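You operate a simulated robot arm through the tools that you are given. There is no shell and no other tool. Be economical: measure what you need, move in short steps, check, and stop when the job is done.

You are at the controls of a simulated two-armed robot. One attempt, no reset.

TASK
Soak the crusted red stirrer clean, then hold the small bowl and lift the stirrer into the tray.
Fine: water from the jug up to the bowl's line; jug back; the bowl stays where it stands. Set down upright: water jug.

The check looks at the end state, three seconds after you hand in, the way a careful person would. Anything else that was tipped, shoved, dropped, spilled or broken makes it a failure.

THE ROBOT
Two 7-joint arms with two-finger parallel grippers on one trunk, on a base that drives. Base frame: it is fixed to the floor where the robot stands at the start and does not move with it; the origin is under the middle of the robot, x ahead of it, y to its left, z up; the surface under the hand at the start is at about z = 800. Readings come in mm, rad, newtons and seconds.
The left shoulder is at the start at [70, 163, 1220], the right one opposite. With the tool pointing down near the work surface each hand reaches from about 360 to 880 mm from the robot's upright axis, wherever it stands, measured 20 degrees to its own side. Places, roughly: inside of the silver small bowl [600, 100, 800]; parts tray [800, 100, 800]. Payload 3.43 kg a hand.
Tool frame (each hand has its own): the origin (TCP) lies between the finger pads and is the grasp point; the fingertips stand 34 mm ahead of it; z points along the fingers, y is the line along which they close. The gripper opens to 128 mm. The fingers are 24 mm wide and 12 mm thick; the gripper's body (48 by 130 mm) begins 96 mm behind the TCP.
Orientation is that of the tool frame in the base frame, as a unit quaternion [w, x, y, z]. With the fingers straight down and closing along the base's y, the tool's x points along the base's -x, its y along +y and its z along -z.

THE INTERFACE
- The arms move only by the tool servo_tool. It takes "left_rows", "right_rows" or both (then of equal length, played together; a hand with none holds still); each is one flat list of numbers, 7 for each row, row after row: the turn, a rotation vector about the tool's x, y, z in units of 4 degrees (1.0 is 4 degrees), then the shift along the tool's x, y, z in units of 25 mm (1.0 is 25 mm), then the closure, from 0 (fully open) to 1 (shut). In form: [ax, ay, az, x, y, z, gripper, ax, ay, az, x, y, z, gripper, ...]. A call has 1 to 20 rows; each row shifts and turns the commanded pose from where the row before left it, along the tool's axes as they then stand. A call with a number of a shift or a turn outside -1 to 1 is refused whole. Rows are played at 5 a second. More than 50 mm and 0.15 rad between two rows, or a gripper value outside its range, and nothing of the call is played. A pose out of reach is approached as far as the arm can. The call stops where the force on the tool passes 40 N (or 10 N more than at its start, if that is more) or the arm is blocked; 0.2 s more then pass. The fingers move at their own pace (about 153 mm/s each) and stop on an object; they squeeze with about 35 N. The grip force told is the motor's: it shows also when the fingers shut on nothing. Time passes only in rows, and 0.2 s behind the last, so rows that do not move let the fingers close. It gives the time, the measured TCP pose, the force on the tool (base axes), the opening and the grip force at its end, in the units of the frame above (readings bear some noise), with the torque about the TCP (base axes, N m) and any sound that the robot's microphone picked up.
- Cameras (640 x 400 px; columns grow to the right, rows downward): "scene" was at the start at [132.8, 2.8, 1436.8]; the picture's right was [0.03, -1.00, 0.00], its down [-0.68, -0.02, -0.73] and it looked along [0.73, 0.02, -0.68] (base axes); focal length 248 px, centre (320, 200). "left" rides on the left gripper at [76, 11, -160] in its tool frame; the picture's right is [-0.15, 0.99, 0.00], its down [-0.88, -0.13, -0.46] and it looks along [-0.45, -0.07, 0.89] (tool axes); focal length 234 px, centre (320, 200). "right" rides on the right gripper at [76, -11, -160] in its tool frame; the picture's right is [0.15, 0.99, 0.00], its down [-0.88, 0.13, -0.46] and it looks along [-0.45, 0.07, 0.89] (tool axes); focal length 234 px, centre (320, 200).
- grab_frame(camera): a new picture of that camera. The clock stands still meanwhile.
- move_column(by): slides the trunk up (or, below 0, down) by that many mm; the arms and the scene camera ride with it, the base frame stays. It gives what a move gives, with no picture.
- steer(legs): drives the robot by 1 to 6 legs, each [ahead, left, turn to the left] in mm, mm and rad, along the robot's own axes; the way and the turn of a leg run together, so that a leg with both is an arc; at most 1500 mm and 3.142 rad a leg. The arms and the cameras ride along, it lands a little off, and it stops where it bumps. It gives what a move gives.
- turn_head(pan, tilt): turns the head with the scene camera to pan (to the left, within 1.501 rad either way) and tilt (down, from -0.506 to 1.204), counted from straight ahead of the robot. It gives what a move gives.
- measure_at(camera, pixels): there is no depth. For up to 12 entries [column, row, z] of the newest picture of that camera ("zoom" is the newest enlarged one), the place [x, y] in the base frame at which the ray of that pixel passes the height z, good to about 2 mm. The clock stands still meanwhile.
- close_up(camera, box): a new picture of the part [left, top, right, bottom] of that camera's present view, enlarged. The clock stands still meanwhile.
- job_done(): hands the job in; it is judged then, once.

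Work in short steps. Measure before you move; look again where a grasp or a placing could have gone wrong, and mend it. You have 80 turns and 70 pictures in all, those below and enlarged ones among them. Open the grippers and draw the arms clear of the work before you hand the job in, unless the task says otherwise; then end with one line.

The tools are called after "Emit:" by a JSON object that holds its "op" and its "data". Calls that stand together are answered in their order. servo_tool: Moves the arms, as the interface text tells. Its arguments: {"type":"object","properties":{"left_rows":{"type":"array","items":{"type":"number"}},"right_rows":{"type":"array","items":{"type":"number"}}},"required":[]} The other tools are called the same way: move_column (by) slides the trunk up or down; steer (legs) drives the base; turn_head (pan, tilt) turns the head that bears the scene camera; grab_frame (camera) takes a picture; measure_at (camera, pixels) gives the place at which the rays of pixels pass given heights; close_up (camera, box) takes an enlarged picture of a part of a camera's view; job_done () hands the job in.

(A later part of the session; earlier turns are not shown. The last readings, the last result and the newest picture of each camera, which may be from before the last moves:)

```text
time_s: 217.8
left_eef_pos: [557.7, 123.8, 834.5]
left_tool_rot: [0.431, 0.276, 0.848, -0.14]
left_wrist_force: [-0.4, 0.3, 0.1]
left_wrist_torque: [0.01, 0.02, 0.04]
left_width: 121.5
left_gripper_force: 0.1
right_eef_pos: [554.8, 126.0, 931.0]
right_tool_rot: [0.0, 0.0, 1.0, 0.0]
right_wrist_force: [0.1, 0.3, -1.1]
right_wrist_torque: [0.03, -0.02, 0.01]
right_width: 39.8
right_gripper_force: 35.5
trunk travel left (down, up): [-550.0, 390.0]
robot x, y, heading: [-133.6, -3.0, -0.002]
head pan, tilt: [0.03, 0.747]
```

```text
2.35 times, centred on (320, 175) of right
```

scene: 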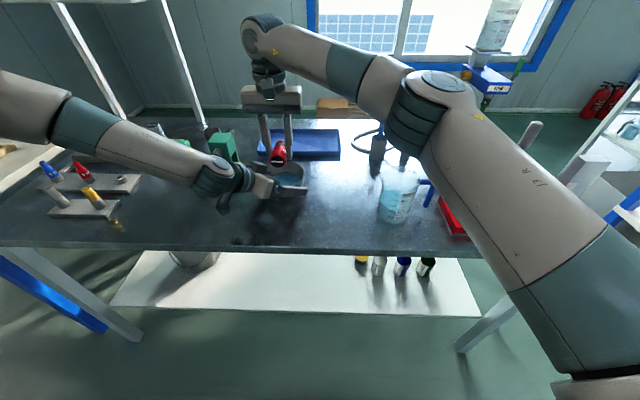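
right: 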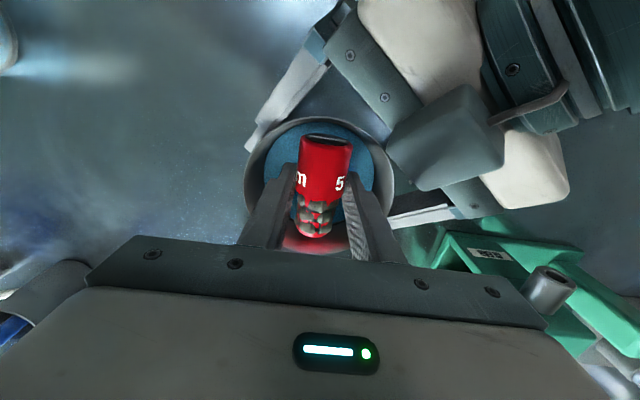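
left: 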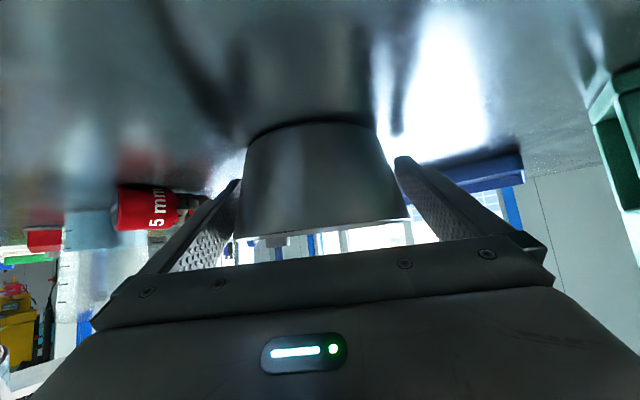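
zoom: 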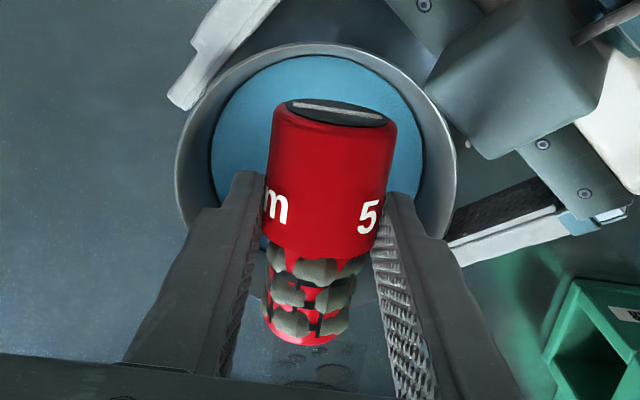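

The upper lumps are still there. To see whether the submerged underside got clean, I'll raise the stirrer and pitch it crust-down about 48° so the scene camera sees that side.

Emit:
{"op": "servo_tool", "data": {"right_rows": [0, 0, 0, 0, 0, -0.8, 1, 0, 0, 0, 0, 0, -0.8, 1, 0, 0, 0, 0, 0, -0.8, 1, 0, 1, 0, 0, 0, 0, 1, 0, 1, 0, 0, 0, 0, 1, 0, 1, 0, 0, 0, 0, 1, 0, 1, 0, 0, 0, 0, 1, 0, 1, 0, 0, 0, 0, 1, 0, 1, 0, 0, 0, 0, 1, 0, 1, 0, 0, 0, 0, 1, 0, 1, 0, 0, 0, 0, 1, 0, 1, 0, 0, 0, 0, 1, 0, 1, 0, 0, 0, 0, 1, 0, 1, 0, 0, 0, 0, 1, 0, 1, 0, 0, 0, 0, 1, 0, 0, 0, 0, 0, 0, 1]}}

Emit:
{"op": "close_up", "data": {"camera": "scene", "box": [240, 80, 340, 200]}}

```text
time_s: 221.2
left_eef_pos: [558.1, 125.2, 834.1]
left_tool_rot: [0.431, 0.276, 0.847, -0.14]
left_wrist_force: [0.3, 0.2, 0.4]
left_wrist_torque: [0.04, 0.04, 0.02]
left_width: 121.7
left_gripper_force: 0.1
right_eef_pos: [437.1, 78.6, 965.1]
right_tool_rot: [-0.406, 0.0, 0.914, 0.001]
right_wrist_force: [0.4, 0.3, -0.6]
right_wrist_torque: [0.06, -0.05, 0.01]
right_width: 39.8
right_gripper_force: 34.8
right hand out of reach, approached as far as the arm can: row 6, 7, 8, 9, 10, 11, 12, 13, 14, 15
trunk travel left (down, up): [-550.0, 390.0]
robot x, y, heading: [-131.9, 2.7, -0.001]
head pan, tilt: [0.03, 0.747]
```

```text
3.33 times, centred on (290, 140) of scene
```

zoom: 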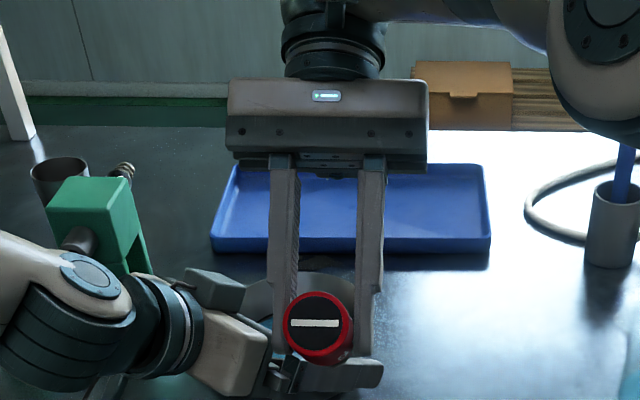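

Reach limits pulled the right hand back to (437,79,965), close to the left hand. I'll move it away in −y first, then undo the pitch.

Emit:
{"op": "servo_tool", "data": {"right_rows": [0, 0, 0, 0, -0.6, 0, 1, 0, 0, 0, 0, -0.8, 0, 1, 0, 0, 0, 0, -0.8, 0, 1, 0, -0.8, 0, 0, 0, 0, 1, 0, -1, 0, 0, 0, 0, 1, 0, -1, 0, 0, 0, 0, 1, 0, -1, 0, 0, 0, 0, 1, 0, -1, 0, 0, 0, 0, 1, 0, -1, 0, 0, 0, 0, 1, 0, -1, 0, 0, 0, 0, 1, 0, -1, 0, 0, 0, 0, 1, 0, -1, 0, 0, 0, 0, 1, 0, -1, 0, 0, 0, 0, 1, 0, -1, 0, 0, 0, 0, 1, 0, -1, 0, 0, 0, 0, 1, 0, -0.2, 0, 0, 0, 0, 1, 0, 0, 0, 0, 0, 0, 1]}}

```text
time_s: 224.8
left_eef_pos: [557.6, 126.4, 835.5]
left_tool_rot: [0.431, 0.276, 0.847, -0.14]
left_wrist_force: [-0.9, -0.1, -0.5]
left_wrist_torque: [0.05, 0.0, 0.04]
left_width: 121.7
left_gripper_force: 0.0
right_eef_pos: [437.3, 23.3, 966.2]
right_tool_rot: [0.001, 0.001, 1.0, 0.0]
right_wrist_force: [0.2, -0.6, -1.7]
right_wrist_torque: [0.0, -0.02, 0.01]
right_width: 39.6
right_gripper_force: 35.0
trunk travel left (down, up): [-550.0, 390.0]
robot x, y, heading: [-135.6, 4.9, -0.002]
head pan, tilt: [0.03, 0.747]
```

The right hand is clear again. Comparing pictures, the water level doesn't rise with the stirrer in, so the surface (~1 mm under the line) only just covers the crust's middle. I'll put the stirrer back in the bowl and then top up exactly to the line.

Emit:
{"op": "servo_tool", "data": {"right_rows": [0, 0, 0, -0.79, 0, 0, 1, 0, 0, 0, -0.79, 0, 0, 1, 0, 0, 0, -0.79, 0, 0, 1, 0, 0, 0, -0.79, 0, 0, 1, 0, 0, 0, -0.79, 0, 0, 1, 0, 0, 0, -0.79, 0, 0, 1, 0, 0, 0, 0, 0.8, 0, 1, 0, 0, 0, 0, 0.8, 0, 1, 0, 0, 0, 0, 0.8, 0, 1, 0, 0, 0, 0, 0.8, 0, 1, 0, 0, 0, 0, 0.83, 0, 1, 0, 0, 0, 0, 0, 0, 1]}}

```text
time_s: 227.4
left_eef_pos: [556.7, 125.2, 834.1]
left_tool_rot: [0.432, 0.276, 0.847, -0.14]
left_wrist_force: [-0.2, -0.4, -0.7]
left_wrist_torque: [-0.05, -0.03, 0.04]
left_width: 121.7
left_gripper_force: 0.1
right_eef_pos: [555.9, 123.6, 963.7]
right_tool_rot: [0.0, 0.001, 1.0, 0.0]
right_wrist_force: [0.4, -0.2, -0.3]
right_wrist_torque: [0.0, -0.03, 0.01]
right_width: 39.6
right_gripper_force: 35.3
trunk travel left (down, up): [-550.0, 390.0]
robot x, y, heading: [-131.4, -0.6, -0.005]
head pan, tilt: [0.03, 0.747]
```

Over the bowl centre. I'll lower the stirrer in, release it, rise, and fully back the left hand out and up.

Emit:
{"op": "servo_tool", "data": {"right_rows": [0, 0, 0, 0, 0, 0.6, 1, 0, 0, 0, 0, 0, 0.8, 1, 0, 0, 0, 0, 0, 0.8, 1, 0, 0, 0, 0, 0, 0.7, 1, 0, 0, 0, 0, 0, 0.6, 1, 0, 0, 0, 0, 0, 0.5, 1, 0, 0, 0, 0, 0, 0.4, 1, 0, 0, 0, 0, 0, 0.3, 1, 0, 0, 0, 0, 0, 0.12, 1, 0, 0, 0, 0, 0, 0, 1, 0, 0, 0, 0, 0, 0, 0.64, 0, 0, 0, 0, 0, 0, 0.6, 0, 0, 0, 0, 0, 0, 0.57, 0, 0, 0, 0, 0, 0, 0.57, 0, 0, 0, 0, 0, -0.5, 0.57, 0, 0, 0, 0, 0, -0.9, 0.57, 0, 0, 0, 0, 0, -0.9, 0.57, 0, 0, 0, 0, 0, -0.9, 0.57, 0, 0, 0, 0, 0, -0.9, 0.57, 0, 0, 0, 0, 0, -0.9, 0.57]}}

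Emit:
{"op": "servo_tool", "data": {"left_rows": [0, 0, 0, 0, 0, -0.3, 0, 0, 0, 0, 0, 0, -0.5, 0, 0, 0, 0, 0, 0, -0.7, 0, 0, 0, 0, 0, 0, -0.8, 0, 0, 0, 0, 0, 0, -0.8, 0, 0, 0, 0, 0, 0, -0.8, 0, 0, 0, 0, 0, 0, -0.8, 0, 0, 0, 0, -0.7, 0, -0.51, 0, 0, 0, 0, -0.7, 0, -0.51, 0, 0, 0, 0, -0.5, 0.6, -0.4, 0, 0, 0, 0, -0.4, 0.8, -0.3, 0, 0, 0, 0, 0, 0.8, 0, 0, 0, 0, 0, 0, 0.8, 0, 0, 0, 0, 0, 0, 0, 0, 0]}}

Emit:
{"op": "close_up", "data": {"camera": "right", "box": [180, 60, 460, 235]}}

```text
time_s: 231.7
left_eef_pos: [557.7, 124.9, 834.9]
left_tool_rot: [0.432, 0.276, 0.847, -0.141]
left_wrist_force: [0.4, 0.6, 0.3]
left_wrist_torque: [-0.01, 0.01, 0.01]
left_width: 121.4
left_gripper_force: 0.1
right_eef_pos: [556.4, 123.7, 970.8]
right_tool_rot: [0.0, 0.0, 1.0, 0.001]
right_wrist_force: [0.1, 0.5, 0.4]
right_wrist_torque: [0.0, 0.05, 0.0]
right_width: 55.2
right_gripper_force: 0.1
trunk travel left (down, up): [-550.0, 390.0]
robot x, y, heading: [-130.5, 2.1, 0.002]
head pan, tilt: [0.03, 0.747]
```

```text
time_s: 234.7
left_eef_pos: [522.0, 242.8, 974.9]
left_tool_rot: [0.432, 0.275, 0.848, -0.14]
left_wrist_force: [-0.8, -0.6, -0.2]
left_wrist_torque: [0.0, 0.02, 0.03]
left_width: 127.9
left_gripper_force: 0.0
right_eef_pos: [556.0, 124.7, 970.4]
right_tool_rot: [0.001, 0.0, 1.0, 0.0]
right_wrist_force: [-1.4, -0.7, -0.7]
right_wrist_torque: [0.0, 0.02, -0.02]
right_width: 55.2
right_gripper_force: 0.0
trunk travel left (down, up): [-550.0, 390.0]
robot x, y, heading: [-134.8, -2.2, -0.002]
head pan, tilt: [0.03, 0.747]
```

```text
2.29 times, centred on (320, 148) of right
```

zoom: 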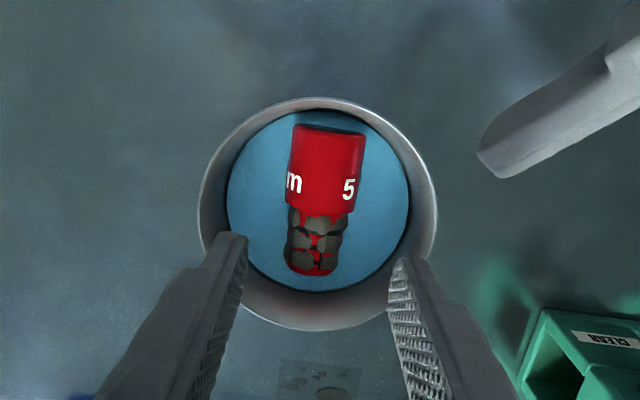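

The stirrer lies centred in the water. I'll move the left hand further out to the left, and the right hand back over the jug with the 90° turn.

Emit:
{"op": "servo_tool", "data": {"left_rows": [0, 0, 0, 0.345, 0.81, -0.475, 0, 0, 0, 0, 0.345, 0.81, -0.475, 0, 0, 0, 0, 0.345, 0.81, -0.475, 0, 0, 0, 0, 0.345, 0.81, -0.475, 0, 0, 0, 0, 0.345, 0.81, -0.475, 0, 0, 0, 0, 0, 0, 0, 0, 0, 0, 0, 0, 0, 0, 0, 0, 0, 0, 0, 0, 0, 0, 0, 0, 0, 0, 0, 0, 0, 0, 0, 0, 0, 0, 0, 0, 0, 0, 0, 0, 0, 0, 0, 0, 0, 0, 0, 0, 0, 0, 0, 0, 0, 0, 0, 0, 0, 0, 0, 0, 0, 0, 0, 0], "right_rows": [0, 0, 0, 0.22, -0.87, -0.1, 0.57, 0, 0, 0, 0.22, -0.87, -0.1, 0.4, 0, 0, 0, 0.22, -0.87, -0.1, 0.2, 0, 0, 0, 0.22, -0.87, -0.1, 0, 0, 0, 0, 0.22, -0.87, -0.1, 0, 0, 0, 0, 0.22, -0.87, -0.1, 0, 0, 0, 0, 0.22, -0.87, -0.1, 0, 0, 0, 0, 0.22, -0.87, -0.1, 0, 0, 0, 0, 0.22, -0.87, -0.1, 0, 0, 0, 0, 0.22, -0.87, -0.1, 0, 0, 0, 0, 0.22, -0.87, -0.1, 0, 0, 0, 0, 0.22, -0.87, -0.1, 0, 0, 0, 0, 0.22, -0.87, -0.1, 0, 0, 0, 0, 0.22, -0.9, -0.1, 0]}}

Emit:
{"op": "servo_tool", "data": {"right_rows": [0, 0, 1, 0, 0, 0, 0, 0, 0, 1, 0, 0, 0, 0, 0, 0, 1, 0, 0, 0, 0, 0, 0, 1, 0, 0, 0, 0, 0, 0, 1, 0, 0, 0, 0, 0, 0, 1, 0, 0, 0, 0, 0, 0, 1, 0, 0, 0, 0, 0, 0, 1, 0, 0, 0, 0, 0, 0, 1, 0, 0, 0, 0, 0, 0, 1, 0, 0, 0, 0, 0, 0, 1, 0, 0, 0, 0, 0, 0, 1, 0, 0, 0, 0, 0, 0, 1, 0, 0, 0, 0, 0, 0, 1, 0, 0, 0, 0, 0, 0, 1, 0, 0, 0, 0, 0, 0, 1, 0, 0, 0, 0, 0, 0, 1, 0, 0, 0, 0, 0, 0, 1, 0, 0, 0, 0, 0, 0, 1, 0, 0, 0, 0, 0, 0, 1, 0, 0, 0, 0]}}

Emit:
{"op": "servo_tool", "data": {"right_rows": [0, 0, 1, 0, 0, 0, 0, 0, 0, 1, 0, 0, 0, 0, 0, 0, 0.5, 0, 0, 0, 0, 0, 0, 0, 0, 0, 0, 0]}}

```text
time_s: 237.7
left_eef_pos: [523.7, 364.8, 976.6]
left_tool_rot: [0.432, 0.276, 0.847, -0.14]
left_wrist_force: [-0.4, -0.8, 0.4]
left_wrist_torque: [0.03, -0.02, -0.01]
left_width: 127.9
left_gripper_force: 0.1
right_eef_pos: [479.6, -181.0, 1006.1]
right_tool_rot: [0.001, 0.0, 1.0, 0.001]
right_wrist_force: [-0.1, 0.3, 0.2]
right_wrist_torque: [-0.01, 0.0, -0.03]
right_width: 127.9
right_gripper_force: 0.1
trunk travel left (down, up): [-550.0, 390.0]
robot x, y, heading: [-128.2, 0.7, -0.002]
head pan, tilt: [0.03, 0.747]
```

```text
time_s: 241.8
left_eef_pos: [523.7, 365.4, 976.1]
left_tool_rot: [0.433, 0.275, 0.847, -0.14]
left_wrist_force: [-0.6, 0.2, 0.4]
left_wrist_torque: [0.01, 0.02, 0.03]
left_width: 128.1
left_gripper_force: 0.1
right_eef_pos: [479.1, -182.4, 1003.8]
right_tool_rot: [0.0, 0.644, 0.765, 0.001]
right_wrist_force: [-1.0, 0.3, -0.2]
right_wrist_torque: [0.02, -0.01, -0.03]
right_width: 128.0
right_gripper_force: 0.0
trunk travel left (down, up): [-550.0, 390.0]
robot x, y, heading: [-133.2, 1.9, -0.001]
head pan, tilt: [0.03, 0.747]
```

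```text
time_s: 242.8
left_eef_pos: [523.6, 366.1, 976.7]
left_tool_rot: [0.432, 0.275, 0.848, -0.14]
left_wrist_force: [-0.1, -0.5, 0.4]
left_wrist_torque: [0.0, 0.03, 0.01]
left_width: 127.8
left_gripper_force: 0.1
right_eef_pos: [479.7, -183.6, 1005.0]
right_tool_rot: [0.0, 0.708, 0.706, 0.0]
right_wrist_force: [-0.1, 0.5, 0.2]
right_wrist_torque: [0.0, 0.02, 0.0]
right_width: 127.9
right_gripper_force: 0.1
trunk travel left (down, up): [-550.0, 390.0]
robot x, y, heading: [-134.5, -0.8, -0.001]
head pan, tilt: [0.03, 0.747]
```

Aligned over the jug. I'll descend to z≈876, grip, and lift.

Emit:
{"op": "servo_tool", "data": {"right_rows": [0, 0, 0, 0.06, -0.03, 0.7, 0, 0, 0, 0, 0, 0, 0.9, 0, 0, 0, 0, 0, 0, 0.9, 0, 0, 0, 0, 0, 0, 0.9, 0, 0, 0, 0, 0, 0, 0.9, 0, 0, 0, 0, 0, 0, 0.6, 0, 0, 0, 0, 0, 0, 0.26, 0, 0, 0, 0, 0, 0, 0, 0, 0, 0, 0, 0, 0, 0, 0.25, 0, 0, 0, 0, 0, 0, 0.3, 0, 0, 0, 0, 0, 0, 0.4, 0, 0, 0, 0, 0, 0, 0.7, 0, 0, 0, 0, 0, 0, 1, 0, 0, 0, 0, 0, 0, 1]}}

Emit:
{"op": "servo_tool", "data": {"right_rows": [0, 0, 0, 0, 0, -0.2, 1, 0, 0, 0, 0, 0, -0.4, 1, 0, 0, 0, 0, 0, -0.6, 1, 0, 0, 0, 0, 0, -0.7, 1, 0, 0, 0, 0, 0, -0.7, 1, 0, 0, 0, 0, 0, -0.7, 1, 0, 0, 0, 0, 0, -0.7, 1, 0, 0, 0, 0, 0, -0.6, 1, 0, 0, 0, 0, 0, -0.5, 1, 0, 0, 0, 0, 0, -0.3, 1, 0, 0, 0, 0, 0, -0.2, 1, 0, 0, 0, 0, 0, 0, 1]}}

Emit:
{"op": "servo_tool", "data": {"right_rows": [0, 0, -0.4, 0, 0, 0, 1, 0, 0, -0.8, 0, 0, 0, 1, 0, 0, -1, 0, 0, 0, 1, 0, 0, -1, 0, 0, 0, 1, 0, 0, -1, 0, 0, 0, 1, 0, 0, -1, 0, 0, 0, 1, 0, 0, -1, 0, 0, 0, 1, 0, 0, -1, 0, 0, 0, 1, 0, 0, -1, 0, 0, 0, 1, 0, 0, -1, 0, 0, 0, 1, 0, 0, -1, 0, 0, 0, 1, 0, 0, -1, 0, 0, 0, 1, 0, 0, -1, 0, 0, 0, 1, 0, 0, -1, 0, 0, 0, 1, 0, 0, -1, 0, 0, 0, 1, 0, 0, -1, 0, 0, 0, 1, 0, 0, -1, 0, 0, 0, 1, 0, 0, -1, 0, 0, 0, 1, 0, 0, -1, 0, 0, 0, 1, 0, 0, -1, 0, 0, 0, 1]}}

Emit:
{"op": "servo_tool", "data": {"right_rows": [0, 0, -1, 0, 0, 0, 1, 0, 0, -1, 0, 0, 0, 1, 0, 0, -1, 0, 0, 0, 1, 0, 0, -0.3, 0, 0, 0, 1, 0, 0, 0, 0, 0, 0, 1]}}

```text
time_s: 245.8
left_eef_pos: [523.6, 366.4, 975.3]
left_tool_rot: [0.431, 0.275, 0.848, -0.14]
left_wrist_force: [-0.5, 0.4, -0.1]
left_wrist_torque: [0.01, 0.0, 0.01]
left_width: 127.8
left_gripper_force: 0.1
right_eef_pos: [476.3, -180.5, 876.2]
right_tool_rot: [0.001, 0.707, 0.707, -0.001]
right_wrist_force: [-0.8, -0.3, -0.2]
right_wrist_torque: [0.03, 0.13, -0.02]
right_width: 87.1
right_gripper_force: 34.9
trunk travel left (down, up): [-550.0, 390.0]
robot x, y, heading: [-130.9, 3.1, 0.002]
head pan, tilt: [0.03, 0.747]
```

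```text
time_s: 248.4
left_eef_pos: [522.8, 366.1, 975.6]
left_tool_rot: [0.432, 0.276, 0.847, -0.141]
left_wrist_force: [0.0, 0.4, -0.2]
left_wrist_torque: [0.0, -0.01, -0.01]
left_width: 128.0
left_gripper_force: 0.1
right_eef_pos: [479.2, -180.6, 1017.1]
right_tool_rot: [0.0, 0.707, 0.708, 0.0]
right_wrist_force: [0.6, 0.3, -3.6]
right_wrist_torque: [0.0, -0.01, 0.0]
right_width: 87.5
right_gripper_force: 35.1
trunk travel left (down, up): [-550.0, 390.0]
robot x, y, heading: [-129.8, -1.2, -0.005]
head pan, tilt: [0.03, 0.747]
```

```text
time_s: 252.7
left_eef_pos: [524.0, 365.6, 975.2]
left_tool_rot: [0.432, 0.276, 0.847, -0.141]
left_wrist_force: [-0.2, -0.1, 0.4]
left_wrist_torque: [0.02, 0.03, 0.0]
left_width: 127.7
left_gripper_force: 0.1
right_eef_pos: [479.0, -181.3, 1015.2]
right_tool_rot: [0.0, 0.115, 0.993, 0.0]
right_wrist_force: [0.5, -0.4, -2.6]
right_wrist_torque: [0.02, 0.03, 0.02]
right_width: 87.3
right_gripper_force: 34.8
trunk travel left (down, up): [-550.0, 390.0]
robot x, y, heading: [-132.8, 2.8, 0.0]
head pan, tilt: [0.03, 0.747]
```

```text
time_s: 253.8
left_eef_pos: [524.0, 365.7, 974.8]
left_tool_rot: [0.432, 0.275, 0.847, -0.14]
left_wrist_force: [-0.1, 0.4, -0.3]
left_wrist_torque: [0.02, -0.02, 0.01]
left_width: 127.8
left_gripper_force: 0.0
right_eef_pos: [478.5, -180.1, 1017.2]
right_tool_rot: [0.0, 0.0, 1.0, 0.0]
right_wrist_force: [-0.7, -0.7, -2.6]
right_wrist_torque: [-0.03, 0.04, 0.02]
right_width: 87.4
right_gripper_force: 34.8
trunk travel left (down, up): [-550.0, 390.0]
robot x, y, heading: [-134.6, 1.8, -0.003]
head pan, tilt: [0.03, 0.747]
```

The jug is lifted, spout facing the robot. I'll carry it back to the pour pose and tilt to about 46° (below flow onset).

Emit:
{"op": "servo_tool", "data": {"right_rows": [0, 0, 0, -0.1, 0.2, 0, 1, 0, 0, 0, -0.2, 0.4, 0, 1, 0, 0, 0, -0.33, 0.6, 0, 1, 0, 0, 0, -0.38, 0.7, 0, 1, 0, 0, 0, -0.38, 0.7, 0, 1, 0, 0, 0, -0.38, 0.7, 0, 1, 0, 0, 0, -0.38, 0.7, 0, 1, 0, 0, 0, -0.38, 0.7, 0, 1, 0, 0, 0, -0.38, 0.7, 0, 1, 0, 0, 0, -0.38, 0.7, 0, 1, 0, 0, 0, -0.38, 0.7, 0, 1, 0, 0, 0, -0.38, 0.7, 0, 1, 0, 0, 0, -0.38, 0.7, 0, 1, 0, 0, 0, -0.38, 0.7, 0, 1, 0, 0, 0, -0.38, 0.7, 0, 1, 0, 0, 0, -0.38, 0.7, 0, 1, 0, 0, 0, -0.38, 0.7, 0, 1, 0, 0, 0, -0.33, 0.6, 0, 1, 0, 0, 0, -0.27, 0.4, 0, 1, 0, 0, 0, -0.15, 0.14, 0, 1]}}

Emit:
{"op": "servo_tool", "data": {"right_rows": [0, 0, 0, 0, 0, 0.3, 1, 0, 0, 0, 0, 0, 0.6, 1, 0, 0, 0, 0, 0, 0.7, 1, 0, 0, 0, 0, 0, 0.6, 1, 0, 0, 0, 0, 0, 0.3, 1, 0, 0, 0, 0, 0, 0.1, 1, 0, -0.4, 0, 0, 0, 0, 1, 0, -0.8, 0, 0, 0, 0, 1, 0, -0.9, 0, 0, 0, 0, 1, 0, -0.9, 0, 0, 0, 0, 1, 0, -0.9, 0, 0, 0, 0, 1, 0, -0.9, 0, 0, 0, 0, 1, 0, -0.9, 0, 0, 0, 0, 1, 0, -0.9, 0, 0, 0, 0, 1, 0, -0.9, 0, 0, 0, 0, 1, 0, -0.9, 0, 0, 0, 0, 1, 0, -0.9, 0, 0, 0, 0, 1, 0, -0.9, 0, 0, 0, 0, 1, 0, -0.8, 0, 0, 0, 0, 1, 0, -0.5, 0, 0, 0, 0, 1]}}

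```text
time_s: 258.1
left_eef_pos: [523.8, 365.5, 977.0]
left_tool_rot: [0.431, 0.276, 0.848, -0.14]
left_wrist_force: [0.3, -1.0, -0.1]
left_wrist_torque: [-0.01, 0.01, 0.04]
left_width: 128.0
left_gripper_force: 0.1
right_eef_pos: [611.0, 83.5, 1013.5]
right_tool_rot: [0.0, 0.0, 1.0, 0.0]
right_wrist_force: [-0.7, -0.8, -2.4]
right_wrist_torque: [0.02, 0.04, 0.0]
right_width: 87.2
right_gripper_force: 34.9
right hand out of reach, approached as far as the arm can: row 16, 17, 18, 19, 20
trunk travel left (down, up): [-550.0, 390.0]
robot x, y, heading: [-130.2, 1.5, 0.0]
head pan, tilt: [0.03, 0.747]
```

```text
time_s: 262.2
left_eef_pos: [523.5, 365.5, 975.3]
left_tool_rot: [0.432, 0.275, 0.847, -0.14]
left_wrist_force: [0.0, -1.6, -0.3]
left_wrist_torque: [0.01, -0.01, 0.06]
left_width: 127.9
left_gripper_force: 0.1
right_eef_pos: [610.4, 83.0, 949.3]
right_tool_rot: [0.391, 0.0, 0.92, 0.001]
right_wrist_force: [0.5, 0.4, -3.0]
right_wrist_torque: [0.0, 0.07, -0.01]
right_width: 87.1
right_gripper_force: 35.0
trunk travel left (down, up): [-550.0, 390.0]
robot x, y, heading: [-129.9, 0.8, 0.004]
head pan, tilt: [0.03, 0.747]
```

Reach stopped it short at (610,83), but it's tilted 46° and not flowing. I'll shift it the remaining (+36,+40) in this tilted pose.

Emit:
{"op": "servo_tool", "data": {"right_rows": [0, 0, 0, -0.1, 0.16, 0.1, 1, 0, 0, 0, -0.2, 0.32, 0.2, 1, 0, 0, 0, -0.25, 0.35, 0.22, 1, 0, 0, 0, -0.25, 0.35, 0.22, 1, 0, 0, 0, -0.2, 0.28, 0.16, 1, 0, 0, 0, -0.1, 0.16, 0.08, 1, 0, 0, 0, 0, 0, 0, 1]}}

Emit:
{"op": "close_up", "data": {"camera": "scene", "box": [250, 130, 330, 210]}}

```text
time_s: 263.9
left_eef_pos: [523.1, 365.7, 976.0]
left_tool_rot: [0.432, 0.276, 0.847, -0.141]
left_wrist_force: [0.2, -0.2, -0.7]
left_wrist_torque: [-0.02, -0.01, 0.05]
left_width: 127.8
left_gripper_force: 0.0
right_eef_pos: [647.7, 123.1, 949.8]
right_tool_rot: [0.39, 0.0, 0.921, 0.0]
right_wrist_force: [0.9, 0.0, -3.9]
right_wrist_torque: [-0.01, 0.07, 0.02]
right_width: 87.3
right_gripper_force: 34.4
trunk travel left (down, up): [-550.0, 390.0]
robot x, y, heading: [-128.4, 0.2, 0.006]
head pan, tilt: [0.03, 0.747]
```

```text
5.00 times, centred on (290, 170) of scene
```

zoom: 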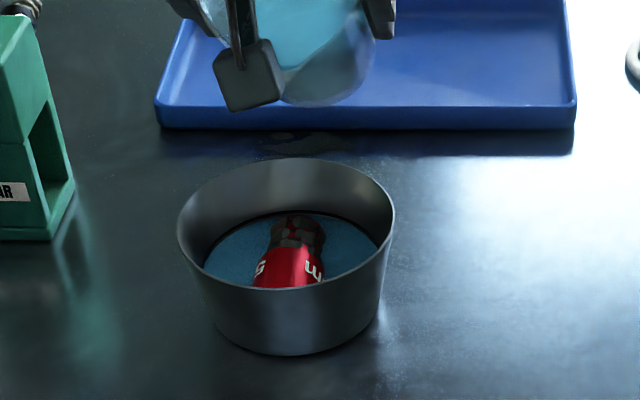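

The water sits just under the line with the stirrer lying in it. I'll tilt to about 54.5° for about a second to add a few millilitres, then tilt back.

Emit:
{"op": "servo_tool", "data": {"right_rows": [0, -0.6, 0, 0, 0, 0, 1, 0, -0.6, 0, 0, 0, 0, 1, 0, -0.6, 0, 0, 0, 0, 1, 0, -0.37, 0, 0, 0, 0, 1, 0, 0, 0, 0, 0, 0, 1, 0, 0, 0, 0, 0, 0, 1, 0, 0, 0, 0, 0, 0, 1, 0, 0, 0, 0, 0, 0, 1, 0, 0.7, 0, 0, 0, 0, 1, 0, 1, 0, 0, 0, 0, 1, 0, 1, 0, 0, 0, 0, 1, 0, 0.6, 0, 0, 0, 0, 1, 0, 0, 0, 0, 0, 0, 1]}}

Emit:
{"op": "close_up", "data": {"camera": "scene", "box": [265, 155, 315, 205]}}

```text
time_s: 266.6
left_eef_pos: [523.9, 365.9, 976.4]
left_tool_rot: [0.431, 0.275, 0.848, -0.14]
left_wrist_force: [0.4, 0.0, 0.9]
left_wrist_torque: [0.01, 0.02, 0.03]
left_width: 128.0
left_gripper_force: 0.1
right_eef_pos: [649.0, 122.1, 951.3]
right_tool_rot: [0.354, -0.001, 0.935, 0.0]
right_wrist_force: [0.0, -0.2, -2.8]
right_wrist_torque: [0.03, 0.04, 0.0]
right_width: 87.0
right_gripper_force: 34.5
trunk travel left (down, up): [-550.0, 390.0]
robot x, y, heading: [-134.1, -3.2, 0.002]
head pan, tilt: [0.03, 0.747]
```

```text
8.00 times, centred on (290, 180) of scene
```

zoom: 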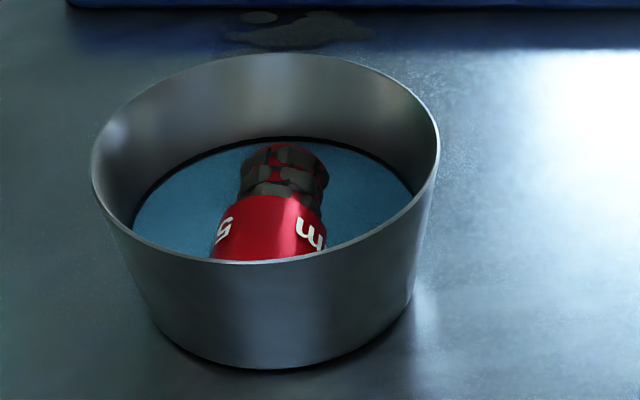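

The water edge now looks to be at the underside of the line. I'll add a small splash more (about 56°, short), then return fully upright and raise.

Emit:
{"op": "servo_tool", "data": {"right_rows": [0, -0.8, 0, 0, 0, 0, 1, 0, -0.9, 0, 0, 0, 0, 1, 0, -0.9, 0, 0, 0, 0, 1, 0, -0.7, 0, 0, 0, 0, 1, 0, -0.32, 0, 0, 0, 0, 1, 0, 0, 0, 0, 0, 0, 1, 0, 0, 0, 0, 0, 0, 1, 0, 0, 0, 0, 0, 0, 1, 0, 0.8, 0, 0, 0, 0, 1, 0, 1, 0, 0, 0, 0, 1, 0, 1, 0, 0, 0, 0, 1, 0, 1, 0, 0, 0, 0, 1, 0, 0.8, 0, 0, 0, 0, 1, 0, 0.4, 0, 0, 0, 0, 1, 0, 0, 0, 0, 0, 0, 1]}}

Emit:
{"op": "close_up", "data": {"camera": "scene", "box": [265, 155, 315, 205]}}

```text
time_s: 269.9
left_eef_pos: [524.1, 366.3, 976.3]
left_tool_rot: [0.432, 0.275, 0.847, -0.14]
left_wrist_force: [-0.3, 0.5, -0.6]
left_wrist_torque: [-0.01, 0.02, 0.0]
left_width: 127.9
left_gripper_force: 0.1
right_eef_pos: [646.3, 124.1, 950.3]
right_tool_rot: [0.308, 0.0, 0.951, 0.0]
right_wrist_force: [0.1, 0.1, -2.5]
right_wrist_torque: [-0.04, 0.04, 0.01]
right_width: 87.1
right_gripper_force: 35.6
trunk travel left (down, up): [-550.0, 390.0]
robot x, y, heading: [-131.8, -1.6, -0.003]
head pan, tilt: [0.03, 0.747]
```

```text
8.00 times, centred on (290, 180) of scene
```

zoom: 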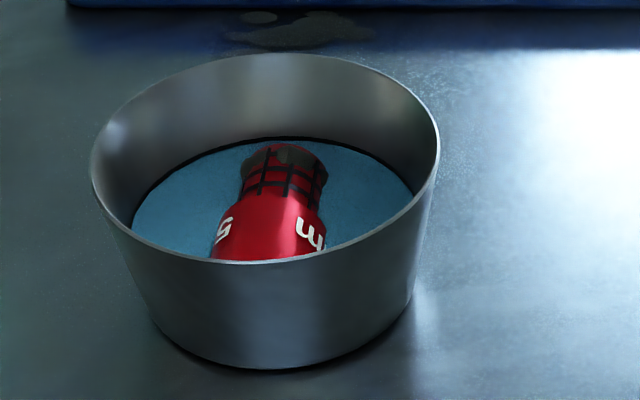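

The crust is breaking away now that the level reaches the line. While it keeps soaking, I'll move the jug back and bring it upright.

Emit:
{"op": "servo_tool", "data": {"right_rows": [0, 0, 0, 0.057, -0.36, -0.465, 1, 0, 0, 0, 0.057, -0.36, -0.465, 1, 0, 0, 0, 0.057, -0.36, -0.465, 1, 0, 0, 0, 0.057, -0.36, -0.465, 1, 0, 0, 0, 0.057, -0.36, -0.465, 1, 0, 0, 0, 0.057, -0.36, -0.465, 1, 0, 0, 0, 0.057, -0.36, -0.465, 1, 0, 0.4, 0, 0, 0, 0, 1, 0, 0.8, 0, 0, 0, 0, 1, 0, 0.9, 0, 0, 0, 0, 1, 0, 0.9, 0, 0, 0, 0, 1, 0, 0.9, 0, 0, 0, 0, 1, 0, 0.9, 0, 0, 0, 0, 1, 0, 0.9, 0, 0, 0, 0, 1, 0, 0.9, 0, 0, 0, 0, 1, 0, 0.9, 0, 0, 0, 0, 1, 0, 0.9, 0, 0, 0, 0, 1, 0, 0.57, 0, 0, 0, 0, 1, 0, 0, 0, 0, 0, 0, 1]}}

```text
time_s: 273.9
left_eef_pos: [524.7, 365.6, 975.5]
left_tool_rot: [0.432, 0.276, 0.847, -0.14]
left_wrist_force: [-0.5, 0.3, 0.3]
left_wrist_torque: [-0.01, 0.01, 0.02]
left_width: 128.2
left_gripper_force: 0.1
right_eef_pos: [591.6, 61.1, 1011.8]
right_tool_rot: [0.001, 0.001, 1.0, -0.001]
right_wrist_force: [-0.3, -0.5, -2.8]
right_wrist_torque: [-0.02, 0.05, 0.01]
right_width: 87.1
right_gripper_force: 35.1
trunk travel left (down, up): [-550.0, 390.0]
robot x, y, heading: [-131.0, -3.3, 0.007]
head pan, tilt: [0.03, 0.747]
```

The jug is upright; I'll carry it back to its spot, re-yaw, and lower it.

Emit:
{"op": "servo_tool", "data": {"right_rows": [0, 0, 0, 0.1, -0.2, 0, 1, 0, 0, 0, 0.2, -0.4, 0, 1, 0, 0, 0, 0.28, -0.6, 0, 1, 0, 0, 0, 0.32, -0.7, 0, 1, 0, 0, 0, 0.32, -0.7, 0, 1, 0, 0, 0, 0.32, -0.7, 0, 1, 0, 0, 0, 0.32, -0.7, 0, 1, 0, 0, 0, 0.32, -0.7, 0, 1, 0, 0, 0, 0.32, -0.7, 0, 1, 0, 0, 0, 0.32, -0.7, 0, 1, 0, 0, 0, 0.32, -0.7, 0, 1, 0, 0, 0, 0.32, -0.7, 0, 1, 0, 0, 0, 0.32, -0.7, 0, 1, 0, 0, 0, 0.3, -0.6, 0, 1, 0, 0, 0, 0.26, -0.5, 0, 1, 0, 0, 0, 0.16, -0.38, 0, 1, 0, 0, 0, 0, 0, 0, 1]}}

Emit:
{"op": "servo_tool", "data": {"right_rows": [0, 0, 0.4, 0, 0, 0, 1, 0, 0, 0.8, 0, 0, 0, 1, 0, 0, 1, 0, 0, 0, 1, 0, 0, 1, 0, 0, 0, 1, 0, 0, 1, 0, 0, 0, 1, 0, 0, 1, 0, 0, 0, 1, 0, 0, 1, 0, 0, 0, 1, 0, 0, 1, 0, 0, 0, 1, 0, 0, 1, 0, 0, 0, 1, 0, 0, 1, 0, 0, 0, 1, 0, 0, 1, 0, 0, 0, 1, 0, 0, 1, 0, 0, 0, 1, 0, 0, 1, 0, 0, 0, 1, 0, 0, 1, 0, 0, 0, 1, 0, 0, 1, 0, 0, 0, 1, 0, 0, 1, 0, 0, 0, 1, 0, 0, 1, 0, 0, 0, 1, 0, 0, 1, 0, 0, 0, 1, 0, 0, 1, 0, 0, 0, 1, 0, 0, 1, 0, 0, 0, 1]}}

Emit:
{"op": "servo_tool", "data": {"right_rows": [0, 0, 1, 0, 0, 0, 1, 0, 0, 1, 0, 0, 0, 1, 0, 0, 1, 0, 0, 0, 1, 0, 0, 0.3, 0, 0, 0, 1, 0, 0, 0, 0, 0, 0, 1]}}

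```text
time_s: 277.4
left_eef_pos: [524.2, 367.5, 975.9]
left_tool_rot: [0.431, 0.275, 0.848, -0.14]
left_wrist_force: [0.4, 0.5, -0.1]
left_wrist_torque: [-0.01, -0.02, -0.01]
left_width: 128.0
left_gripper_force: 0.0
right_eef_pos: [479.8, -182.4, 1010.5]
right_tool_rot: [0.001, 0.0, 1.0, 0.0]
right_wrist_force: [0.0, 0.9, -2.8]
right_wrist_torque: [0.0, 0.01, -0.02]
right_width: 87.0
right_gripper_force: 35.1
trunk travel left (down, up): [-550.0, 390.0]
robot x, y, heading: [-133.9, -3.1, 0.0]
head pan, tilt: [0.03, 0.747]
```

```text
time_s: 281.6
left_eef_pos: [524.1, 366.2, 976.5]
left_tool_rot: [0.431, 0.276, 0.848, -0.14]
left_wrist_force: [0.0, -0.5, 0.7]
left_wrist_torque: [-0.05, 0.01, -0.03]
left_width: 127.7
left_gripper_force: 0.0
right_eef_pos: [479.9, -182.3, 1010.7]
right_tool_rot: [0.001, 0.622, 0.783, 0.0]
right_wrist_force: [0.2, -0.2, -2.3]
right_wrist_torque: [0.06, 0.01, 0.04]
right_width: 87.4
right_gripper_force: 34.8
trunk travel left (down, up): [-550.0, 390.0]
robot x, y, heading: [-133.2, -3.7, -0.001]
head pan, tilt: [0.03, 0.747]
```

```text
time_s: 282.9
left_eef_pos: [522.7, 366.2, 974.6]
left_tool_rot: [0.432, 0.276, 0.847, -0.141]
left_wrist_force: [0.6, -1.0, 0.3]
left_wrist_torque: [-0.02, 0.0, 0.02]
left_width: 128.1
left_gripper_force: 0.1
right_eef_pos: [479.2, -181.8, 1012.4]
right_tool_rot: [0.0, 0.708, 0.707, 0.001]
right_wrist_force: [0.3, 0.8, -3.8]
right_wrist_torque: [0.02, 0.03, 0.01]
right_width: 87.4
right_gripper_force: 35.2
trunk travel left (down, up): [-550.0, 390.0]
robot x, y, heading: [-136.4, -5.5, -0.003]
head pan, tilt: [0.03, 0.747]
```

Lower 134 mm, slowing near the table.

Emit:
{"op": "servo_tool", "data": {"right_rows": [0, 0, 0, 0, 0, 0.3, 1, 0, 0, 0, 0, 0, 0.5, 1, 0, 0, 0, 0, 0, 0.6, 1, 0, 0, 0, 0, 0, 0.6, 1, 0, 0, 0, 0, 0, 0.6, 1, 0, 0, 0, 0, 0, 0.6, 1, 0, 0, 0, 0, 0, 0.6, 1, 0, 0, 0, 0, 0, 0.5, 1, 0, 0, 0, 0, 0, 0.3, 1, 0, 0, 0, 0, 0, 0.3, 1, 0, 0, 0, 0, 0, 0.2, 1, 0, 0, 0, 0, 0, 0.15, 1, 0, 0, 0, 0, 0, 0.1, 1, 0, 0, 0, 0, 0, 0, 1]}}

```text
time_s: 285.9
left_eef_pos: [523.7, 366.6, 975.8]
left_tool_rot: [0.43, 0.276, 0.848, -0.141]
left_wrist_force: [0.3, -1.1, 0.4]
left_wrist_torque: [0.01, -0.01, 0.0]
left_width: 128.2
left_gripper_force: 0.1
right_eef_pos: [480.0, -182.0, 877.6]
right_tool_rot: [0.0, 0.708, 0.706, 0.001]
right_wrist_force: [-0.6, 1.2, -2.4]
right_wrist_torque: [0.0, -0.02, -0.01]
right_width: 87.4
right_gripper_force: 34.8
trunk travel left (down, up): [-550.0, 390.0]
robot x, y, heading: [-127.7, -0.1, 0.0]
head pan, tilt: [0.03, 0.747]
```

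It still bears weight (−2.4 N), just above the table. I'll creep down 2 mm, then open gently and rise.

Emit:
{"op": "servo_tool", "data": {"right_rows": [0, 0, 0, 0, 0, 0.03, 1, 0, 0, 0, 0, 0, 0.03, 1, 0, 0, 0, 0, 0, 0.03, 1, 0, 0, 0, 0, 0, 0, 1]}}

Emit:
{"op": "servo_tool", "data": {"right_rows": [0, 0, 0, 0, 0, 0, 0.3, 0, 0, 0, 0, 0, 0, 0.2, 0, 0, 0, 0, 0, 0, 0.1, 0, 0, 0, 0, 0, 0, 0, 0, 0, 0, 0, 0, 0, 0]}}

Emit:
{"op": "servo_tool", "data": {"right_rows": [0, 0, 0, 0, 0, -0.4, 0, 0, 0, 0, 0, 0, -0.8, 0, 0, 0, 0, 0, 0, -0.9, 0, 0, 0, 0, 0, 0, -0.9, 0, 0, 0, 0, 0, 0, -0.9, 0, 0, 0, 0, 0, 0, -0.8, 0, 0, 0, 0, 0, 0, -0.6, 0, 0, 0, -1, 0, 0, 0, 0, 0, 0, -1, 0, 0, 0, 0, 0, 0, -1, 0, 0, 0, 0, 0, 0, -1, 0, 0, 0, 0, 0, 0, -1, 0, 0, 0, 0, 0, 0, -1, 0, 0, 0, 0, 0, 0, -1, 0, 0, 0, 0, 0, 0, -1, 0, 0, 0, 0, 0, 0, -1, 0, 0, 0, 0, 0, 0, -1, 0, 0, 0, 0, 0, 0, -1, 0, 0, 0, 0, 0, 0, -1, 0, 0, 0, 0]}}

Emit:
{"op": "servo_tool", "data": {"right_rows": [0, 0, -1, 0, 0, 0, 0, 0, 0, -1, 0, 0, 0, 0, 0, 0, -1, 0, 0, 0, 0, 0, 0, -1, 0, 0, 0, 0, 0, 0, -1, 0, 0, 0, 0, 0, 0, -1, 0, 0, 0, 0, 0, 0, -1, 0, 0, 0, 0, 0, 0, -1, 0, 0, 0, 0, 0, 0, -1, 0, 0, 0, 0, 0, 0, -1, 0, 0, 0, 0, 0, 0, -0.5, 0, 0, 0, 0, 0, 0, 0, 0, 0, 0, 0]}}

```text
time_s: 286.9
left_eef_pos: [522.8, 366.3, 976.9]
left_tool_rot: [0.431, 0.276, 0.848, -0.14]
left_wrist_force: [0.1, -0.9, -0.5]
left_wrist_torque: [-0.01, 0.02, 0.0]
left_width: 128.3
left_gripper_force: 0.1
right_eef_pos: [480.3, -183.1, 877.0]
right_tool_rot: [0.002, 0.708, 0.706, 0.002]
right_wrist_force: [4.1, -0.9, 12.0]
right_wrist_torque: [-0.4, -0.06, 0.11]
right_width: 87.2
right_gripper_force: 34.9
trunk travel left (down, up): [-550.0, 390.0]
robot x, y, heading: [-138.2, 0.3, 0.002]
head pan, tilt: [0.03, 0.747]
```

```text
time_s: 288.1
left_eef_pos: [524.2, 365.3, 976.3]
left_tool_rot: [0.432, 0.275, 0.847, -0.14]
left_wrist_force: [1.0, 0.2, 0.3]
left_wrist_torque: [0.03, 0.02, 0.0]
left_width: 127.9
left_gripper_force: 0.0
right_eef_pos: [479.9, -182.9, 875.7]
right_tool_rot: [0.001, 0.707, 0.707, 0.001]
right_wrist_force: [-0.1, 0.4, 0.0]
right_wrist_torque: [0.01, -0.01, -0.03]
right_width: 128.1
right_gripper_force: 0.0
trunk travel left (down, up): [-550.0, 390.0]
robot x, y, heading: [-132.9, -4.7, -0.001]
head pan, tilt: [0.03, 0.747]
```

```text
time_s: 292.1
left_eef_pos: [523.3, 365.8, 976.6]
left_tool_rot: [0.432, 0.275, 0.848, -0.14]
left_wrist_force: [0.2, -0.3, -1.1]
left_wrist_torque: [-0.01, -0.01, -0.01]
left_width: 128.1
left_gripper_force: 0.0
right_eef_pos: [479.8, -179.8, 1007.8]
right_tool_rot: [0.001, 0.359, 0.934, 0.0]
right_wrist_force: [-0.1, 0.2, -0.1]
right_wrist_torque: [0.0, 0.0, 0.01]
right_width: 128.1
right_gripper_force: 0.0
trunk travel left (down, up): [-550.0, 390.0]
robot x, y, heading: [-131.0, 0.7, -0.0]
head pan, tilt: [0.03, 0.747]
```

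```text
time_s: 294.6
left_eef_pos: [523.6, 365.3, 976.0]
left_tool_rot: [0.432, 0.276, 0.847, -0.14]
left_wrist_force: [0.0, -0.6, -0.4]
left_wrist_torque: [0.02, -0.01, 0.0]
left_width: 128.1
left_gripper_force: 0.0
right_eef_pos: [479.2, -182.0, 1006.6]
right_tool_rot: [0.001, 0.0, 1.0, -0.001]
right_wrist_force: [0.1, -0.7, 0.0]
right_wrist_torque: [0.0, 0.02, 0.02]
right_width: 128.0
right_gripper_force: 0.1
trunk travel left (down, up): [-550.0, 390.0]
robot x, y, heading: [-134.5, 4.8, 0.001]
head pan, tilt: [0.03, 0.747]
```

The jug is back and released. Now the left hand returns to its bowl approach line, with fingers open.

Emit:
{"op": "servo_tool", "data": {"left_rows": [0, 0, 0, -0.345, -0.81, 0.475, 0, 0, 0, 0, -0.345, -0.81, 0.475, 0, 0, 0, 0, -0.345, -0.81, 0.475, 0, 0, 0, 0, -0.345, -0.81, 0.475, 0, 0, 0, 0, -0.345, -0.81, 0.475, 0, 0, 0, 0, 0.57, -0.76, 0.32, 0, 0, 0, 0, 0.57, -0.76, 0.32, 0, 0, 0, 0, 0.57, -0.76, 0.32, 0, 0, 0, 0, 0.57, -0.76, 0.32, 0, 0, 0, 0, 0, 0, 0, 0]}}

```text
time_s: 296.9
left_eef_pos: [473.8, 182.9, 911.9]
left_tool_rot: [0.432, 0.275, 0.848, -0.139]
left_wrist_force: [-0.5, 0.2, -0.6]
left_wrist_torque: [-0.01, -0.04, 0.02]
left_width: 128.0
left_gripper_force: 0.1
right_eef_pos: [478.6, -181.8, 1007.5]
right_tool_rot: [0.0, 0.0, 1.0, 0.0]
right_wrist_force: [-0.1, -1.0, 0.7]
right_wrist_torque: [-0.01, -0.02, -0.01]
right_width: 127.8
right_gripper_force: 0.0
trunk travel left (down, up): [-550.0, 390.0]
robot x, y, heading: [-134.9, -2.6, 0.0]
head pan, tilt: [0.03, 0.747]
```

I'll approach the bowl along the axis (128 mm) with the small lateral correction, slowing at the end. The right hand goes over the bowl meanwhile in the next call.

Emit:
{"op": "servo_tool", "data": {"left_rows": [0, 0, 0, 0.06, 0.06, 0.4, 0, 0, 0, 0, 0.06, 0.05, 0.5, 0, 0, 0, 0, 0, 0, 0.5, 0, 0, 0, 0, 0, 0, 0.5, 0, 0, 0, 0, 0, 0, 0.5, 0, 0, 0, 0, 0, 0, 0.5, 0, 0, 0, 0, 0, 0, 0.5, 0, 0, 0, 0, 0, 0, 0.5, 0, 0, 0, 0, 0, 0, 0.4, 0, 0, 0, 0, 0, 0, 0.35, 0, 0, 0, 0, 0, 0, 0.25, 0, 0, 0, 0, 0, 0, 0.2, 0, 0, 0, 0, 0, 0, 0, 0]}}

Emit:
{"op": "servo_tool", "data": {"right_rows": [0, 0, 0, -0.2, 0.8, 0, 0, 0, 0, 0, -0.22, 0.88, 0, 0, 0, 0, 0, -0.22, 0.88, 0, 0.2, 0, 0, 0, -0.22, 0.88, 0, 0.4, 0, 0, 0, -0.22, 0.88, 0, 0.57, 0, 0, 0, -0.22, 0.88, 0, 0.57, 0, 0, 0, -0.22, 0.88, 0, 0.57, 0, 0, 0, -0.22, 0.88, 0, 0.57, 0, 0, 0, -0.22, 0.88, 0, 0.57, 0, 0, 0, -0.22, 0.88, 0, 0.57, 0, 0, 0, -0.23, 0.88, 0, 0.57, 0, 0, 0, -0.25, 0.88, 0, 0.57, 0, 0, 0, -0.25, 0.88, 0, 0.57, 0, 0, 0, -0.25, 0.87, 0, 0.57, 0, 0, 0, -0.15, 0, 0.5, 0.57, 0, 0, 0, 0, 0, 0.8, 0.57, 0, 0, 0, 0, 0, 0, 0.57]}}

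```text
time_s: 299.6
left_eef_pos: [556.5, 128.2, 832.8]
left_tool_rot: [0.432, 0.274, 0.848, -0.139]
left_wrist_force: [0.4, -0.1, 0.7]
left_wrist_torque: [0.03, 0.0, 0.02]
left_width: 128.0
left_gripper_force: 0.1
right_eef_pos: [478.9, -180.9, 1008.8]
right_tool_rot: [0.0, 0.0, 1.0, 0.001]
right_wrist_force: [0.0, 1.0, 0.6]
right_wrist_torque: [0.01, 0.0, 0.0]
right_width: 128.1
right_gripper_force: 0.0
trunk travel left (down, up): [-550.0, 390.0]
robot x, y, heading: [-132.4, -0.1, -0.004]
head pan, tilt: [0.03, 0.747]
```

```text
time_s: 303.2
left_eef_pos: [557.6, 129.5, 833.1]
left_tool_rot: [0.432, 0.275, 0.847, -0.14]
left_wrist_force: [0.7, -0.7, 0.0]
left_wrist_torque: [0.02, 0.04, 0.03]
left_width: 128.1
left_gripper_force: 0.1
right_eef_pos: [560.8, 124.8, 975.7]
right_tool_rot: [0.001, 0.0, 1.0, 0.0]
right_wrist_force: [-0.3, 0.3, -0.4]
right_wrist_torque: [0.01, 0.0, -0.02]
right_width: 54.9
right_gripper_force: 0.0
trunk travel left (down, up): [-550.0, 390.0]
robot x, y, heading: [-131.4, 2.2, -0.0]
head pan, tilt: [0.03, 0.747]
```

The left hand is about 3 mm off in y and the right 4 mm in x, so I'll correct both. The right hand then descends to the stirrer.

Emit:
{"op": "servo_tool", "data": {"left_rows": [0, 0, 0, -0.1, -0.11, 0.03, 0, 0, 0, 0, 0, 0, 0, 0, 0, 0, 0, 0, 0, 0, 0], "right_rows": [0, 0, 0, 0.17, -0.03, 0.3, 0.57, 0, 0, 0, 0, 0, 0.5, 0.57, 0, 0, 0, 0, 0, 0, 0.57]}}

Emit:
{"op": "servo_tool", "data": {"right_rows": [0, 0, 0, 0, 0, 0.6, 0.57, 0, 0, 0, 0, 0, 0.8, 0.57, 0, 0, 0, 0, 0, 0.8, 0.57, 0, 0, 0, 0, 0, 0.8, 0.57, 0, 0, 0, 0, 0, 0.7, 0.57, 0, 0, 0, 0, 0, 0.5, 0.57, 0, 0, 0, 0, 0, 0.3, 0.57, 0, 0, 0, 0, 0, 0, 0.57]}}

```text
time_s: 304.1
left_eef_pos: [555.7, 124.9, 835.6]
left_tool_rot: [0.432, 0.275, 0.848, -0.14]
left_wrist_force: [0.3, 0.2, -0.9]
left_wrist_torque: [-0.01, -0.03, 0.01]
left_width: 128.0
left_gripper_force: 0.1
right_eef_pos: [556.5, 123.4, 954.4]
right_tool_rot: [0.001, 0.001, 1.0, 0.0]
right_wrist_force: [0.1, 0.4, 0.1]
right_wrist_torque: [-0.02, 0.03, 0.03]
right_width: 55.0
right_gripper_force: 0.0
trunk travel left (down, up): [-550.0, 390.0]
robot x, y, heading: [-131.9, -1.5, -0.002]
head pan, tilt: [0.03, 0.747]
```

```text
time_s: 305.9
left_eef_pos: [556.5, 123.8, 834.0]
left_tool_rot: [0.432, 0.275, 0.847, -0.14]
left_wrist_force: [0.7, -1.0, -0.4]
left_wrist_torque: [-0.01, -0.04, 0.05]
left_width: 127.9
left_gripper_force: 0.0
right_eef_pos: [559.8, 123.5, 843.2]
right_tool_rot: [0.001, 0.0, 1.0, 0.0]
right_wrist_force: [0.7, -0.5, 0.0]
right_wrist_torque: [0.02, 0.01, -0.02]
right_width: 55.0
right_gripper_force: 0.0
trunk travel left (down, up): [-550.0, 390.0]
robot x, y, heading: [-137.0, -1.7, -0.004]
head pan, tilt: [0.03, 0.747]
```

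Right is at z=843 around the stirrer. I'll close on it, then close the left on the bowl, then lift straight up 20 mm slowly.

Emit:
{"op": "servo_tool", "data": {"left_rows": [0, 0, 0, 0, 0, 0, 0, 0, 0, 0, 0, 0, 0, 0, 0, 0, 0, 0, 0, 0, 0, 0, 0, 0, 0, 0, 0, 0, 0, 0, 0, 0, 0, 0, 0.06, 0, 0, 0, 0, 0, 0, 0.09, 0, 0, 0, 0, 0, 0, 0.12, 0, 0, 0, 0, 0, 0, 0.15, 0, 0, 0, 0, 0, 0, 0.2, 0, 0, 0, 0, 0, 0, 0.2, 0, 0, 0, 0, 0, 0, 0.2, 0, 0, 0, 0, 0, 0, 0.2, 0, 0, 0, 0, 0, 0, 0.2, 0, 0, 0, 0, 0, 0, 0.2, 0, 0, 0, 0, 0, 0, 0.2], "right_rows": [0, 0, 0, 0.1, 0, 0, 0.57, 0, 0, 0, 0, 0, 0, 0.63, 0, 0, 0, 0, 0, 0, 0.67, 0, 0, 0, 0, 0, 0, 0.8, 0, 0, 0, 0, 0, 0, 1, 0, 0, 0, 0, 0, 0, 1, 0, 0, 0, 0, 0, 0, 1, 0, 0, 0, 0, 0, 0, 1, 0, 0, 0, 0, 0, 0, 1, 0, 0, 0, 0, 0, 0, 1, 0, 0, 0, 0, 0, -0.2, 1, 0, 0, 0, 0, 0, -0.3, 1, 0, 0, 0, 0, 0, -0.4, 1, 0, 0, 0, 0, 0, -0.5, 1, 0, 0, 0, 0, 0, -0.6, 1]}}

Emit:
{"op": "servo_tool", "data": {"right_rows": [0, 0, 0, 0, 0, -0.6, 1, 0, 0, 0, 0, 0, -0.8, 1, 0, 0, 0, 0, 0, -0.8, 1, 0, 0, 0, 0, 0, -0.6, 1, 0, 0, 0, 0, 0, 0, 1]}}

```text
time_s: 309.1
left_eef_pos: [557.5, 123.5, 834.6]
left_tool_rot: [0.432, 0.275, 0.848, -0.14]
left_wrist_force: [0.0, 1.1, 0.1]
left_wrist_torque: [0.13, -0.11, 0.06]
left_width: 113.2
left_gripper_force: 35.1
right_eef_pos: [557.8, 123.0, 893.7]
right_tool_rot: [0.001, 0.0, 1.0, 0.0]
right_wrist_force: [0.9, -0.5, -1.3]
right_wrist_torque: [0.0, -0.02, 0.0]
right_width: 39.6
right_gripper_force: 34.7
trunk travel left (down, up): [-550.0, 390.0]
robot x, y, heading: [-133.4, -0.1, -0.002]
head pan, tilt: [0.03, 0.747]
```

```text
time_s: 310.2
left_eef_pos: [556.8, 124.8, 835.0]
left_tool_rot: [0.432, 0.275, 0.847, -0.14]
left_wrist_force: [-0.8, 1.5, 0.8]
left_wrist_torque: [0.13, -0.11, 0.04]
left_width: 113.1
left_gripper_force: 35.3
right_eef_pos: [555.4, 122.7, 962.6]
right_tool_rot: [0.001, 0.0, 1.0, 0.0]
right_wrist_force: [0.7, -0.1, -1.4]
right_wrist_torque: [0.0, -0.02, -0.02]
right_width: 39.7
right_gripper_force: 34.7
trunk travel left (down, up): [-550.0, 390.0]
robot x, y, heading: [-131.5, 1.4, 0.001]
head pan, tilt: [0.03, 0.747]
```

The stirrer is out while the bowl was held. I'll open the left hand gently, back it out, and move it up and away to the left.

Emit:
{"op": "servo_tool", "data": {"left_rows": [0, 0, 0, 0, 0, 0, 0.15, 0, 0, 0, 0, 0, 0, 0.12, 0, 0, 0, 0, 0, 0, 0.1, 0, 0, 0, 0, 0, 0, 0.05, 0, 0, 0, 0, 0, 0, 0, 0, 0, 0, 0, 0, 0, 0, 0, 0, 0, 0, 0, -0.3, 0, 0, 0, 0, 0, 0, -0.5, 0, 0, 0, 0, 0, 0, -0.7, 0, 0, 0, 0, 0, 0, -0.8, 0, 0, 0, 0, 0, 0, -0.8, 0, 0, 0, 0, 0, 0, -0.8, 0, 0, 0, 0, 0, 0, -0.8, 0]}}

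Emit:
{"op": "servo_tool", "data": {"left_rows": [0, 0, 0, -0.7, 0, -0.51, 0, 0, 0, 0, -0.7, 0, -0.51, 0, 0, 0, 0, -0.5, 0.6, -0.4, 0, 0, 0, 0, -0.4, 0.8, -0.3, 0, 0, 0, 0, 0, 0.8, 0, 0, 0, 0, 0, 0, 0.8, 0, 0, 0, 0, 0, 0.345, 0.81, -0.475, 0, 0, 0, 0, 0.345, 0.81, -0.475, 0, 0, 0, 0, 0.345, 0.81, -0.475, 0, 0, 0, 0, 0.345, 0.81, -0.475, 0, 0, 0, 0, 0.345, 0.81, -0.475, 0, 0, 0, 0, 0, 0, 0, 0]}}

Emit:
{"op": "move_column", "data": {"by": 150}}

```text
time_s: 313.1
left_eef_pos: [478.1, 179.1, 904.1]
left_tool_rot: [0.432, 0.276, 0.847, -0.14]
left_wrist_force: [-0.1, -0.6, 0.9]
left_wrist_torque: [0.0, 0.0, 0.0]
left_width: 128.0
left_gripper_force: 0.1
right_eef_pos: [554.7, 123.3, 962.8]
right_tool_rot: [0.002, 0.0, 1.0, 0.0]
right_wrist_force: [0.3, -0.9, -0.9]
right_wrist_torque: [-0.03, 0.0, -0.02]
right_width: 39.7
right_gripper_force: 34.7
trunk travel left (down, up): [-550.0, 390.0]
robot x, y, heading: [-133.0, 1.8, 0.002]
head pan, tilt: [0.03, 0.747]
```

```text
time_s: 315.6
left_eef_pos: [521.1, 366.2, 977.5]
left_tool_rot: [0.432, 0.276, 0.847, -0.141]
left_wrist_force: [-0.5, 0.8, 0.4]
left_wrist_torque: [0.02, 0.0, -0.02]
left_width: 127.8
left_gripper_force: 0.2
right_eef_pos: [555.9, 123.9, 963.5]
right_tool_rot: [0.001, 0.0, 1.0, 0.0]
right_wrist_force: [0.1, -0.1, -0.5]
right_wrist_torque: [-0.02, 0.01, 0.01]
right_width: 39.6
right_gripper_force: 35.1
trunk travel left (down, up): [-550.0, 390.0]
robot x, y, heading: [-128.2, 0.1, 0.006]
head pan, tilt: [0.03, 0.747]
```

```text
time_s: 317.4
left_eef_pos: [523.7, 366.1, 1127.1]
left_tool_rot: [0.432, 0.275, 0.847, -0.141]
left_wrist_force: [-0.9, 1.0, -0.1]
left_wrist_torque: [0.01, -0.01, 0.0]
left_width: 128.0
left_gripper_force: 0.1
right_eef_pos: [556.9, 123.0, 1112.7]
right_tool_rot: [0.002, 0.0, 1.0, -0.001]
right_wrist_force: [-0.7, 0.1, -0.5]
right_wrist_torque: [-0.01, -0.02, -0.03]
right_width: 39.8
right_gripper_force: 35.6
trunk travel left (down, up): [-700.0, 240.0]
robot x, y, heading: [-129.0, -1.2, -0.0]
head pan, tilt: [0.03, 0.747]
```

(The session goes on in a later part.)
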